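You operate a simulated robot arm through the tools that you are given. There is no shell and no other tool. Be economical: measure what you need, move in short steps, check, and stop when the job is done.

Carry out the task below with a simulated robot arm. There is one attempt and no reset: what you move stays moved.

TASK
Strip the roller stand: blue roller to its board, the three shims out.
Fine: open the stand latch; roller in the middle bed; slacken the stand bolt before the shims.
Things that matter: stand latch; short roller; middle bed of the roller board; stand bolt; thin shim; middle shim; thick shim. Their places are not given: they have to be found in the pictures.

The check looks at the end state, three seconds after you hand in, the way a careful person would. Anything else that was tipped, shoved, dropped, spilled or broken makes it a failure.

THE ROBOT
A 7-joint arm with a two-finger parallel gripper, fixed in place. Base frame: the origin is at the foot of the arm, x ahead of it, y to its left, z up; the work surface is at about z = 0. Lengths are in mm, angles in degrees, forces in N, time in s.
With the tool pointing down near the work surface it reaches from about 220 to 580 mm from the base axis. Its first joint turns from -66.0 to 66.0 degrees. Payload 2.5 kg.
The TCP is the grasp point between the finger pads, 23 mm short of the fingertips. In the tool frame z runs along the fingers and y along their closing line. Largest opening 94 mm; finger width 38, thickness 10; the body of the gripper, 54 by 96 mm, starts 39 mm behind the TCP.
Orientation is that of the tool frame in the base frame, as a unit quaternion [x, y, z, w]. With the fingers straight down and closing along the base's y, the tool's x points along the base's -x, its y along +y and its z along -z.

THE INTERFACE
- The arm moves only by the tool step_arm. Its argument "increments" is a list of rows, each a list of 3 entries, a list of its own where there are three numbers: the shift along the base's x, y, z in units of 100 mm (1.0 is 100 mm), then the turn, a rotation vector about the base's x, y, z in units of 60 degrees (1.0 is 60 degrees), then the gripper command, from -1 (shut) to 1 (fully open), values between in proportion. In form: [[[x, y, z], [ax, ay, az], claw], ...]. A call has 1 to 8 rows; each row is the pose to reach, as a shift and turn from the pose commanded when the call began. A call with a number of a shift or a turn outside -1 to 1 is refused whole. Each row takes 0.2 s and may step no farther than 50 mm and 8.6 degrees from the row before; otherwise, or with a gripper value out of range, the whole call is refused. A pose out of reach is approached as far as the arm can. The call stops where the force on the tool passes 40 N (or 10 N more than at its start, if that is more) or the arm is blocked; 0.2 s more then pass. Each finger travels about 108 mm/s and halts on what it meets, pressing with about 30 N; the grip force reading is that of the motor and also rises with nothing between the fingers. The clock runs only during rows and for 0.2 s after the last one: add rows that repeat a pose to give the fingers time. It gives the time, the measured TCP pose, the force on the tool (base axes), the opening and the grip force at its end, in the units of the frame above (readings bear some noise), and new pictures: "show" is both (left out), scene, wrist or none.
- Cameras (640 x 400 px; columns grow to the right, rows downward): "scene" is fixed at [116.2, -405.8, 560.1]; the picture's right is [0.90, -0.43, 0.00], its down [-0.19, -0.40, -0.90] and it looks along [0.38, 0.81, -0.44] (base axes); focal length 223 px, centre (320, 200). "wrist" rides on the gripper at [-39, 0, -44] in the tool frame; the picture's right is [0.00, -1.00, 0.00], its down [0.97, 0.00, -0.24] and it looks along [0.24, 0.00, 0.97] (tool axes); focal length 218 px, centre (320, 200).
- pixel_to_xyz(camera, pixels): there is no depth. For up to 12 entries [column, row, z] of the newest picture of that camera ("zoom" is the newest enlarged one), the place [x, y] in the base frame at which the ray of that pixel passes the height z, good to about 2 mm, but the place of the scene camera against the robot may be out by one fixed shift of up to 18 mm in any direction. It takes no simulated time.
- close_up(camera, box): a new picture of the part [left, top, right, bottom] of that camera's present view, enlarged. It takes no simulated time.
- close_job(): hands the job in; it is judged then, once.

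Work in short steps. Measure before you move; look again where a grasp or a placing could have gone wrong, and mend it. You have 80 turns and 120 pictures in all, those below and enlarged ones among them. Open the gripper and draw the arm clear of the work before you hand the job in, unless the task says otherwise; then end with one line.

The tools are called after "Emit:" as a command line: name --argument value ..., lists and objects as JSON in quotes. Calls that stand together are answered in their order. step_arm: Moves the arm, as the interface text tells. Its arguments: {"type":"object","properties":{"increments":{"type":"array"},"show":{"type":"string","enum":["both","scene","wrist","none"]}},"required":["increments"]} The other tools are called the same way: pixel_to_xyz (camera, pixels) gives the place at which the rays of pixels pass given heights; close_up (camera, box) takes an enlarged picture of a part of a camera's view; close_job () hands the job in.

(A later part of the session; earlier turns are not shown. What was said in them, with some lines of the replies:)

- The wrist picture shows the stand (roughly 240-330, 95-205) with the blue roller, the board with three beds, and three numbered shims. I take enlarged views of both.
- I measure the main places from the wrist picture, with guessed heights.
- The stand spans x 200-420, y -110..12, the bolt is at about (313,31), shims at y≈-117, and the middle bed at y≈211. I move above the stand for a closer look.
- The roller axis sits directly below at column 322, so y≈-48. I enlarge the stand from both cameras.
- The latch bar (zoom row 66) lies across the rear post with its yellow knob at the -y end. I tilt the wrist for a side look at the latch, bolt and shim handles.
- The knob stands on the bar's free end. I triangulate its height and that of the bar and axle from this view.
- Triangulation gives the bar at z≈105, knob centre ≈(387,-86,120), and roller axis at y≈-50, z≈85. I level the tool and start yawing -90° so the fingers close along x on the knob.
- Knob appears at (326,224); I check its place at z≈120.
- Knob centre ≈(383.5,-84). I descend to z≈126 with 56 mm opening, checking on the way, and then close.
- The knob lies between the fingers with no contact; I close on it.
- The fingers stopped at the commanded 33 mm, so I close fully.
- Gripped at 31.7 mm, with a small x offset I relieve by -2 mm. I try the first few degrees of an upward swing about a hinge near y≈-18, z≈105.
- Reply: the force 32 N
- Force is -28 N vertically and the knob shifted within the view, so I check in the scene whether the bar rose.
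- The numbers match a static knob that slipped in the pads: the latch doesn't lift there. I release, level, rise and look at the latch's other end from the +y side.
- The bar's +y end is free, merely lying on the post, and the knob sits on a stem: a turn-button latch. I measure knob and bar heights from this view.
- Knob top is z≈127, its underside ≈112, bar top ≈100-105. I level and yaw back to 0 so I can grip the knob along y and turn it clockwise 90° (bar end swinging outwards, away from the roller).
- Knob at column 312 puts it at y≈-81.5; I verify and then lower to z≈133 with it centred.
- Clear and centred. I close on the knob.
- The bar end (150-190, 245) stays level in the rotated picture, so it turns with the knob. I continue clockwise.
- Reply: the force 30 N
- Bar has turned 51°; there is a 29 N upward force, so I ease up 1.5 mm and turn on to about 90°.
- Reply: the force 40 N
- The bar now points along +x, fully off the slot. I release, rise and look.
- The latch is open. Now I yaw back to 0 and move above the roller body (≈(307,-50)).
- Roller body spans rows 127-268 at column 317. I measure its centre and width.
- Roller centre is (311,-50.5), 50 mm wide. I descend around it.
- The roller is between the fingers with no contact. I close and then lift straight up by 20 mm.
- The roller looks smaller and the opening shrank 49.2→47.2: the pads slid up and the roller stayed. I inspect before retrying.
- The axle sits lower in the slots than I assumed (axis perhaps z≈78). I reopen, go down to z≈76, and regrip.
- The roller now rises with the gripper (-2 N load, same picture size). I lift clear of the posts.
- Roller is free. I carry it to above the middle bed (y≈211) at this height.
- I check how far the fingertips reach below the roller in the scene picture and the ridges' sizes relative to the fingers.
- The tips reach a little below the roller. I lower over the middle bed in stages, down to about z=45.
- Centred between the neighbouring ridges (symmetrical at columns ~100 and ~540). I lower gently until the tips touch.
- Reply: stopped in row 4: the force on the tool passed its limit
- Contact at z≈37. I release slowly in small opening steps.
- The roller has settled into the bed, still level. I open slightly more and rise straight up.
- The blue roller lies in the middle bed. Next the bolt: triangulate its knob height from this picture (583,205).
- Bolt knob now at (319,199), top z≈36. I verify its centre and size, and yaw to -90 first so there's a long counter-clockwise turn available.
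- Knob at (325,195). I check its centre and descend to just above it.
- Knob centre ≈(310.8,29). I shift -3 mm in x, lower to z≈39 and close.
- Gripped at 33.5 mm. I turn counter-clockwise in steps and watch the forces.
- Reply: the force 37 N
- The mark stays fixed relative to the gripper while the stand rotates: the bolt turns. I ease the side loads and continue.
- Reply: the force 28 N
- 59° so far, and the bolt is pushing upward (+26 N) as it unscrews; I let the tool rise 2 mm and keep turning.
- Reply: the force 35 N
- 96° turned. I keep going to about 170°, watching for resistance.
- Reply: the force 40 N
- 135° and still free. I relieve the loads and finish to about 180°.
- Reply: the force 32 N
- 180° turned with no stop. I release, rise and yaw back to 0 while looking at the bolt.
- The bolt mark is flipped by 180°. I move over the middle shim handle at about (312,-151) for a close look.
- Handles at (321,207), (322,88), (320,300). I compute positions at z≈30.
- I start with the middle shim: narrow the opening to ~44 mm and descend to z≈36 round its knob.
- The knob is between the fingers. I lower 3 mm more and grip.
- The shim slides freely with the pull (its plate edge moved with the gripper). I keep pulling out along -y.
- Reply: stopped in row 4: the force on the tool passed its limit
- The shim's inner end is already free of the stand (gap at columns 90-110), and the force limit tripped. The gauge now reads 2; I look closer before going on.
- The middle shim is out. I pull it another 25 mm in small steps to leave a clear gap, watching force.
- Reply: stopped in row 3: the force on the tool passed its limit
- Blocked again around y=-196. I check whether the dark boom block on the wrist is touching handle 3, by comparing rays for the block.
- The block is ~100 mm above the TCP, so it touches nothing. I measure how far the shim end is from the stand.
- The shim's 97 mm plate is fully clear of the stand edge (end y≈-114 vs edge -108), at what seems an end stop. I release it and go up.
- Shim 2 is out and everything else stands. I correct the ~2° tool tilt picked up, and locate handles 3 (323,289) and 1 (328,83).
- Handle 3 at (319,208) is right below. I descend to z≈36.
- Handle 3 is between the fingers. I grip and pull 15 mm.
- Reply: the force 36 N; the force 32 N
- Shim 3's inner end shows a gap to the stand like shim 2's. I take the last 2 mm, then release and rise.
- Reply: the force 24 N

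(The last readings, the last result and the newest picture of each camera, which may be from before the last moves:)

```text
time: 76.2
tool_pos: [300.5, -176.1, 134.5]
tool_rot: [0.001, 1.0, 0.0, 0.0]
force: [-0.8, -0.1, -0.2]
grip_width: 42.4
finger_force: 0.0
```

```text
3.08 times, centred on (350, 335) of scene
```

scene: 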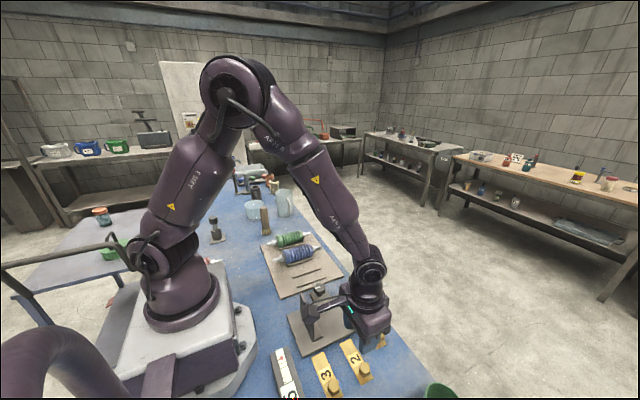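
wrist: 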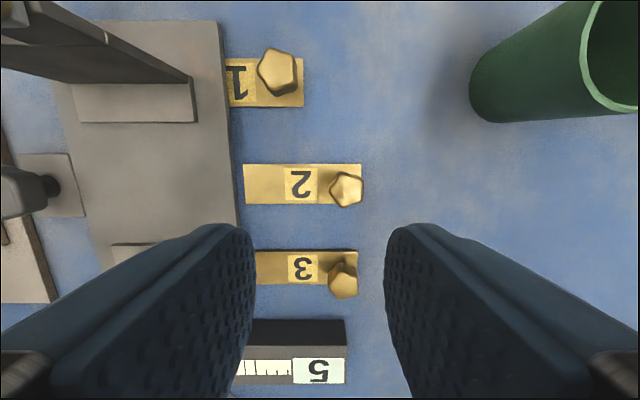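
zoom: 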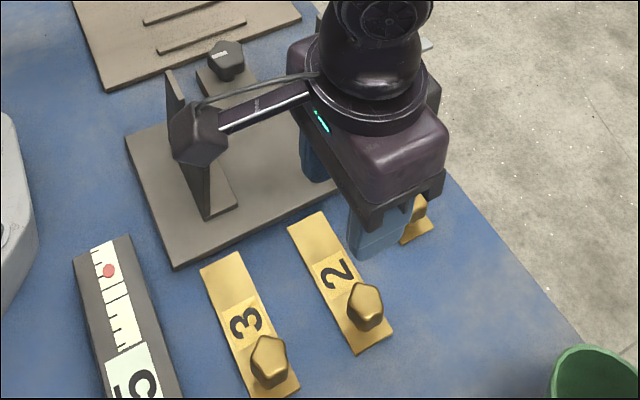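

The gauge now reads 5 (2+3), so it counts the shims removed. For shim 1 the latch knob is near, so I tilt the tool 12° with the body leaning to -y and position above the handle at (384,-150).

Emit:
step_arm --increments '[[[0.2, 0, 0], [0.1, 0, 0], -0.2], [[0.5, 0, 0], [0.2, 0, 0], -0.2], [[0.84, 0.1, 0], [0.2, 0, 0], -0.2], [[0.84, 0.26, -0.15], [0.2, 0, 0], -0.2], [[0.84, 0.26, -0.3], [0.2, 0, 0], -0.2], [[0.84, 0.26, -0.3], [0.2, 0, 0], -0.2]]' --show "both"

```text
time: 77.6
tool_pos: [385.7, -149.4, 103.3]
tool_rot: [-0.001, 0.995, 0.105, 0.0]
force: [-0.3, 0.6, 0.8]
grip_width: 37.6
finger_force: 0.0
```

scene: 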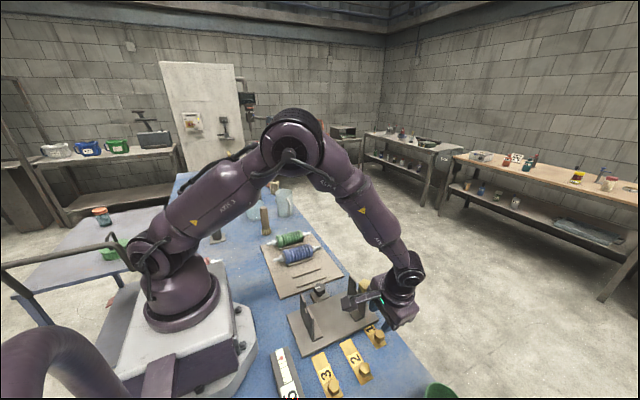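
wrist: 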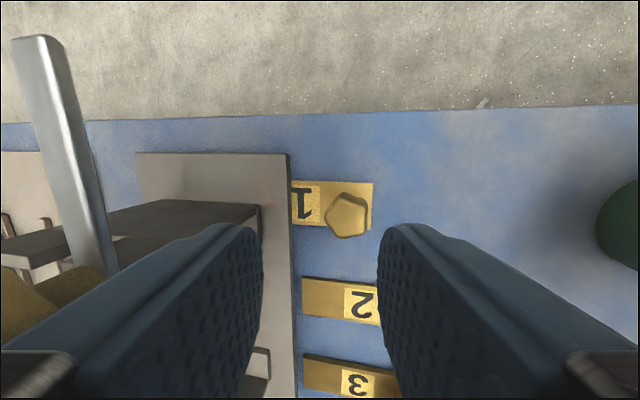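

Handle 1 at (347,215). I verify its place and descend to z≈60 for a check.

Emit:
pixel_to_xyz --camera "wrist" --pixels '[[347, 215, 33], [373, 205, 3]]'

Emit:
step_arm --increments '[[[0, 0, -0.2], [0, 0, 0], -0.2], [[0, 0, -0.4], [0, 0, 0], -0.2], [[0, 0, -0.4], [0, 0, 0], -0.2]]' --show "both"

Emit:
close_up --camera "scene" --box '[300, 260, 440, 370]'

```text
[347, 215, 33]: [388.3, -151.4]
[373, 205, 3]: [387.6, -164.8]
```

```text
time: 78.4
tool_pos: [385.7, -149.4, 63.1]
tool_rot: [0.0, 0.995, 0.104, 0.001]
force: [-0.1, 0.5, -0.6]
grip_width: 37.3
finger_force: 0.0
```

scene: 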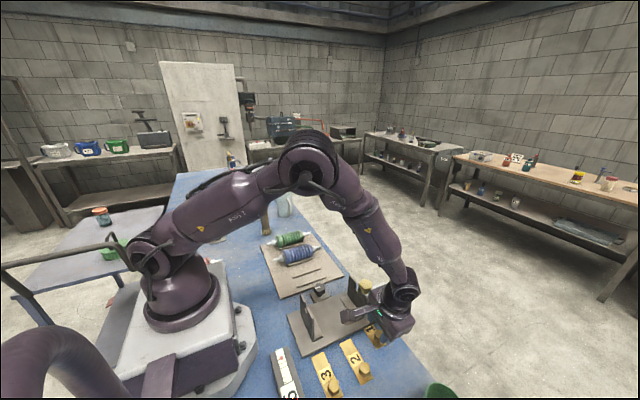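
wrist: 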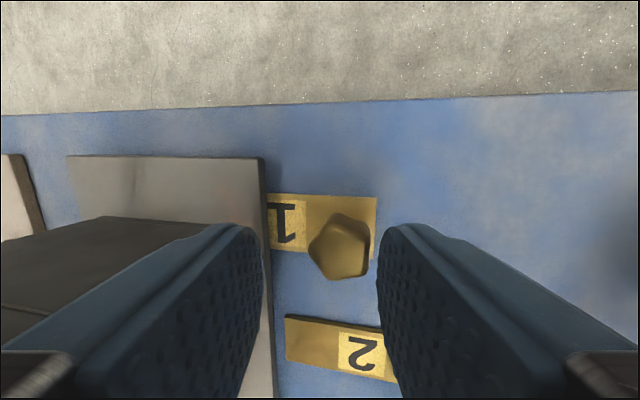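

```text
3.64 times, centred on (370, 315) of scene
```

zoom: 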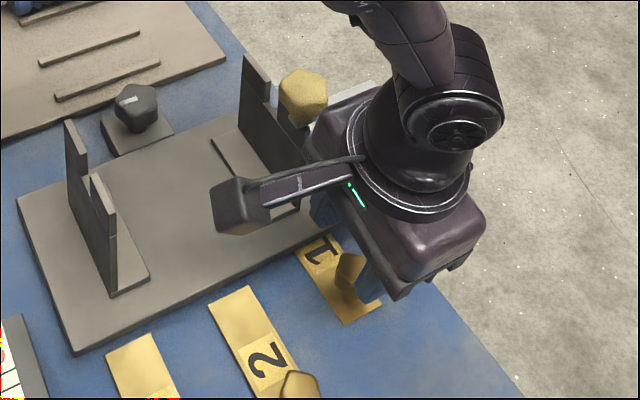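

Clear of the latch knob. I descend to z≈38.

Emit:
step_arm --increments '[[[0, -0.01, -0.1], [0, 0, 0], -0.2], [[0, -0.01, -0.2], [0, 0, 0], -0.2], [[0, -0.01, -0.25], [0, 0, 0], -0.2], [[0, -0.01, -0.25], [0, 0, 0], -0.2]]' --show "wrist"

```text
time: 79.4
tool_pos: [385.7, -151.5, 38.8]
tool_rot: [0.0, 0.994, 0.105, 0.0]
force: [0.7, -0.6, 0.5]
grip_width: 37.8
finger_force: 0.1
```

wrist: 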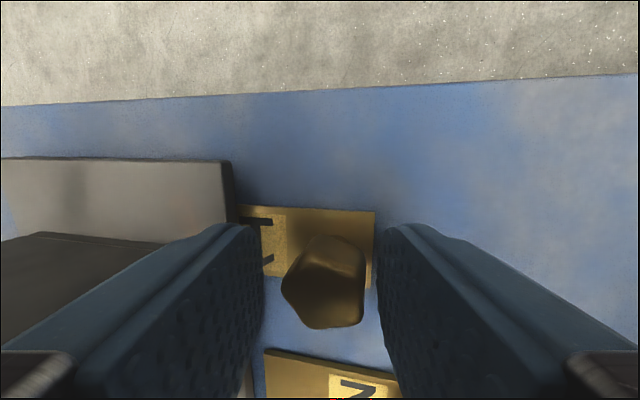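

Handle 1 is well between the fingers. I grip and pull along -y.

Emit:
step_arm --increments '[[[0, 0, 0], [0, 0, 0], -1], [[0, 0, 0], [0, 0, 0], -1], [[0, 0, 0], [0, 0, 0], -1], [[0, -0.03, 0], [0, 0, 0], -1], [[0, -0.08, 0], [0, 0, 0], -1], [[0, -0.15, 0], [0, 0, 0], -1]]' --show "none"

Emit:
step_arm --increments '[[[0, -0.1, 0], [0, 0, 0], -1], [[0, -0.2, 0], [0, 0, 0], -1], [[0, -0.28, 0], [0, 0, 0], -1], [[0, -0.3, 0], [0, 0, 0], -1]]' --show "both"

```text
time: 80.8
tool_pos: [386.5, -164.1, 38.9]
tool_rot: [-0.001, 0.994, 0.106, 0.0]
force: [9.2, 0.4, -9.3]
grip_width: 25.7
finger_force: 44.8
```

```text
time: 81.8
tool_pos: [385.9, -196.8, 39.6]
tool_rot: [0.0, 0.995, 0.103, 0.003]
force: [23.4, 0.3, -23.4]
grip_width: 25.5
finger_force: 44.9
```

scene: 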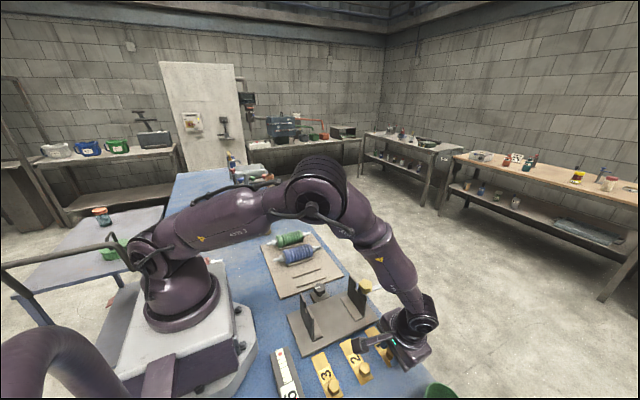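
wrist: 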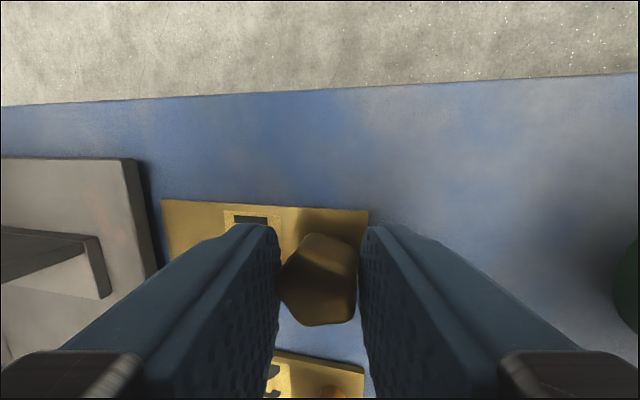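

Shim 1 is out as well (gap to the stand visible). I release, rise straight and level off, moving away to see everything.

Emit:
step_arm --increments '[[[0, 0, 0], [0, 0, 0], -0.1], [[0, 0, 0], [0, 0, 0], -0.1], [[0, 0, 0.3], [0, 0, 0], -0.1], [[0, 0, 0.6], [0, 0, 0], -0.1], [[0, 0, 0.95], [-0.1, 0, 0], -0.1], [[0, 0, 0.95], [-0.2, 0, 0], 0.2]]' --show "none"

Emit:
step_arm --increments '[[[-0.2, 0.1, 0.4], [0, 0, 0], 0.5], [[-0.4, 0.2, 0.8], [0, 0, 0], 1], [[-0.6, 0.4, 1.0], [0, 0, 0], 1], [[-0.8, 0.7, 1.0], [0, 0, 0], 1], [[-0.9, 1.0, 1.0], [0, 0, 0], 1]]' --show "none"

Emit:
step_arm --increments '[[[0, 0.2, 0.4], [0, 0, 0], 1], [[0, 0.4, 0.8], [0, 0, 0], 1], [[0, 0.6, 1.0], [0, 0, 0], 1], [[0, 0.8, 1.0], [0, 0, 0], 1], [[0, 0.8, 1.0], [0, 0, 0], 1]]' --show "both"

Emit:
close_up --camera "scene" --box '[240, 220, 440, 400]'

Emit:
close_up --camera "wrist" --box '[130, 90, 510, 300]'

```text
time: 83.2
tool_pos: [383.5, -196.7, 134.4]
tool_rot: [0.001, 1.0, -0.001, 0.0]
force: [-0.5, -0.3, 0.2]
grip_width: 56.4
finger_force: 0.1
```

```text
time: 84.4
tool_pos: [293.3, -97.2, 236.7]
tool_rot: [0.001, 1.0, 0.0, 0.0]
force: [0.0, -0.9, -0.3]
grip_width: 94.0
finger_force: 0.1
```

```text
time: 85.6
tool_pos: [296.8, -15.6, 333.8]
tool_rot: [0.0, 1.0, 0.0, 0.0]
force: [0.2, 0.4, -0.4]
grip_width: 93.9
finger_force: 0.0
```

scene: 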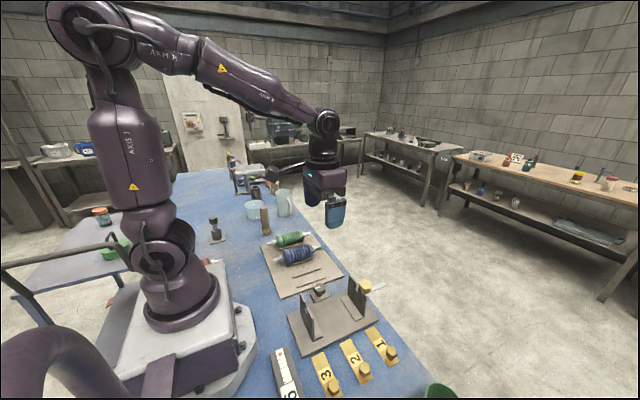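
wrist: 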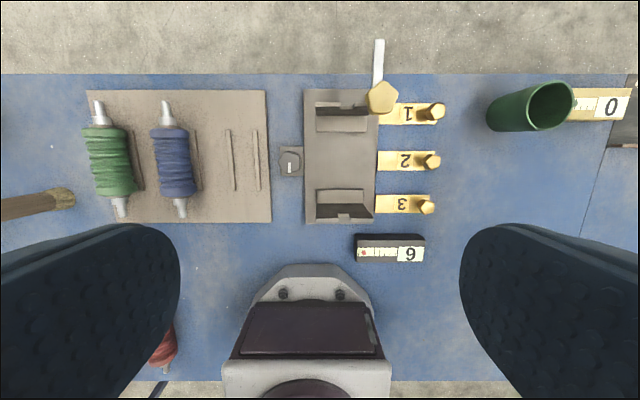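

```text
2.22 times, centred on (340, 310) of scene
```

zoom: 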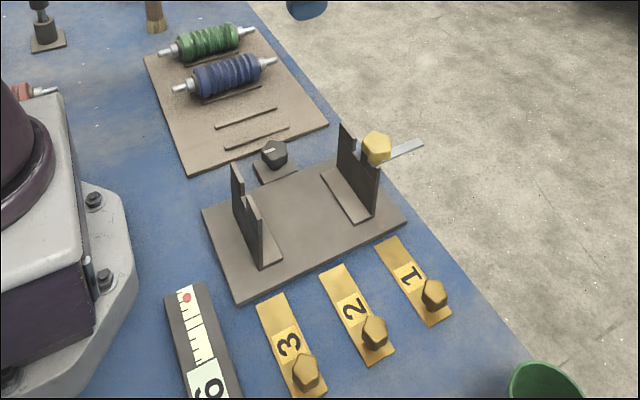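

```text
1.68 times, centred on (320, 195) of wrist
```

zoom: 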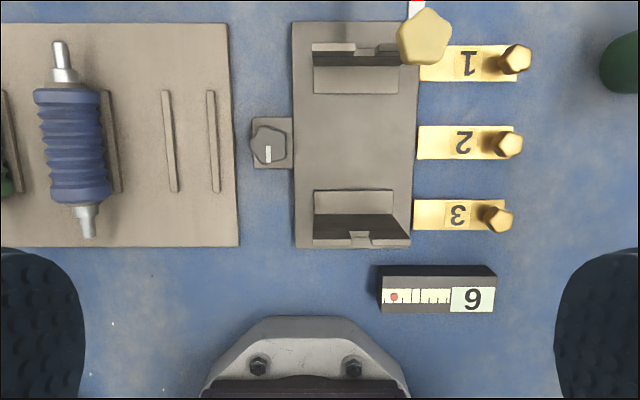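

The latch bar is swung open, the blue roller lies in the middle bed, and the bolt is half a turn slack. All three shims are clear of the stand and the gauge reads 6. The gripper is open and the arm is clear, so I hand in.

Emit:
close_job

```text
The job is handed in.
```

The job is handed in: latch open, blue roller in the middle bed, stand bolt slackened half a turn before the shims were touched, and all three shims out of the stand.
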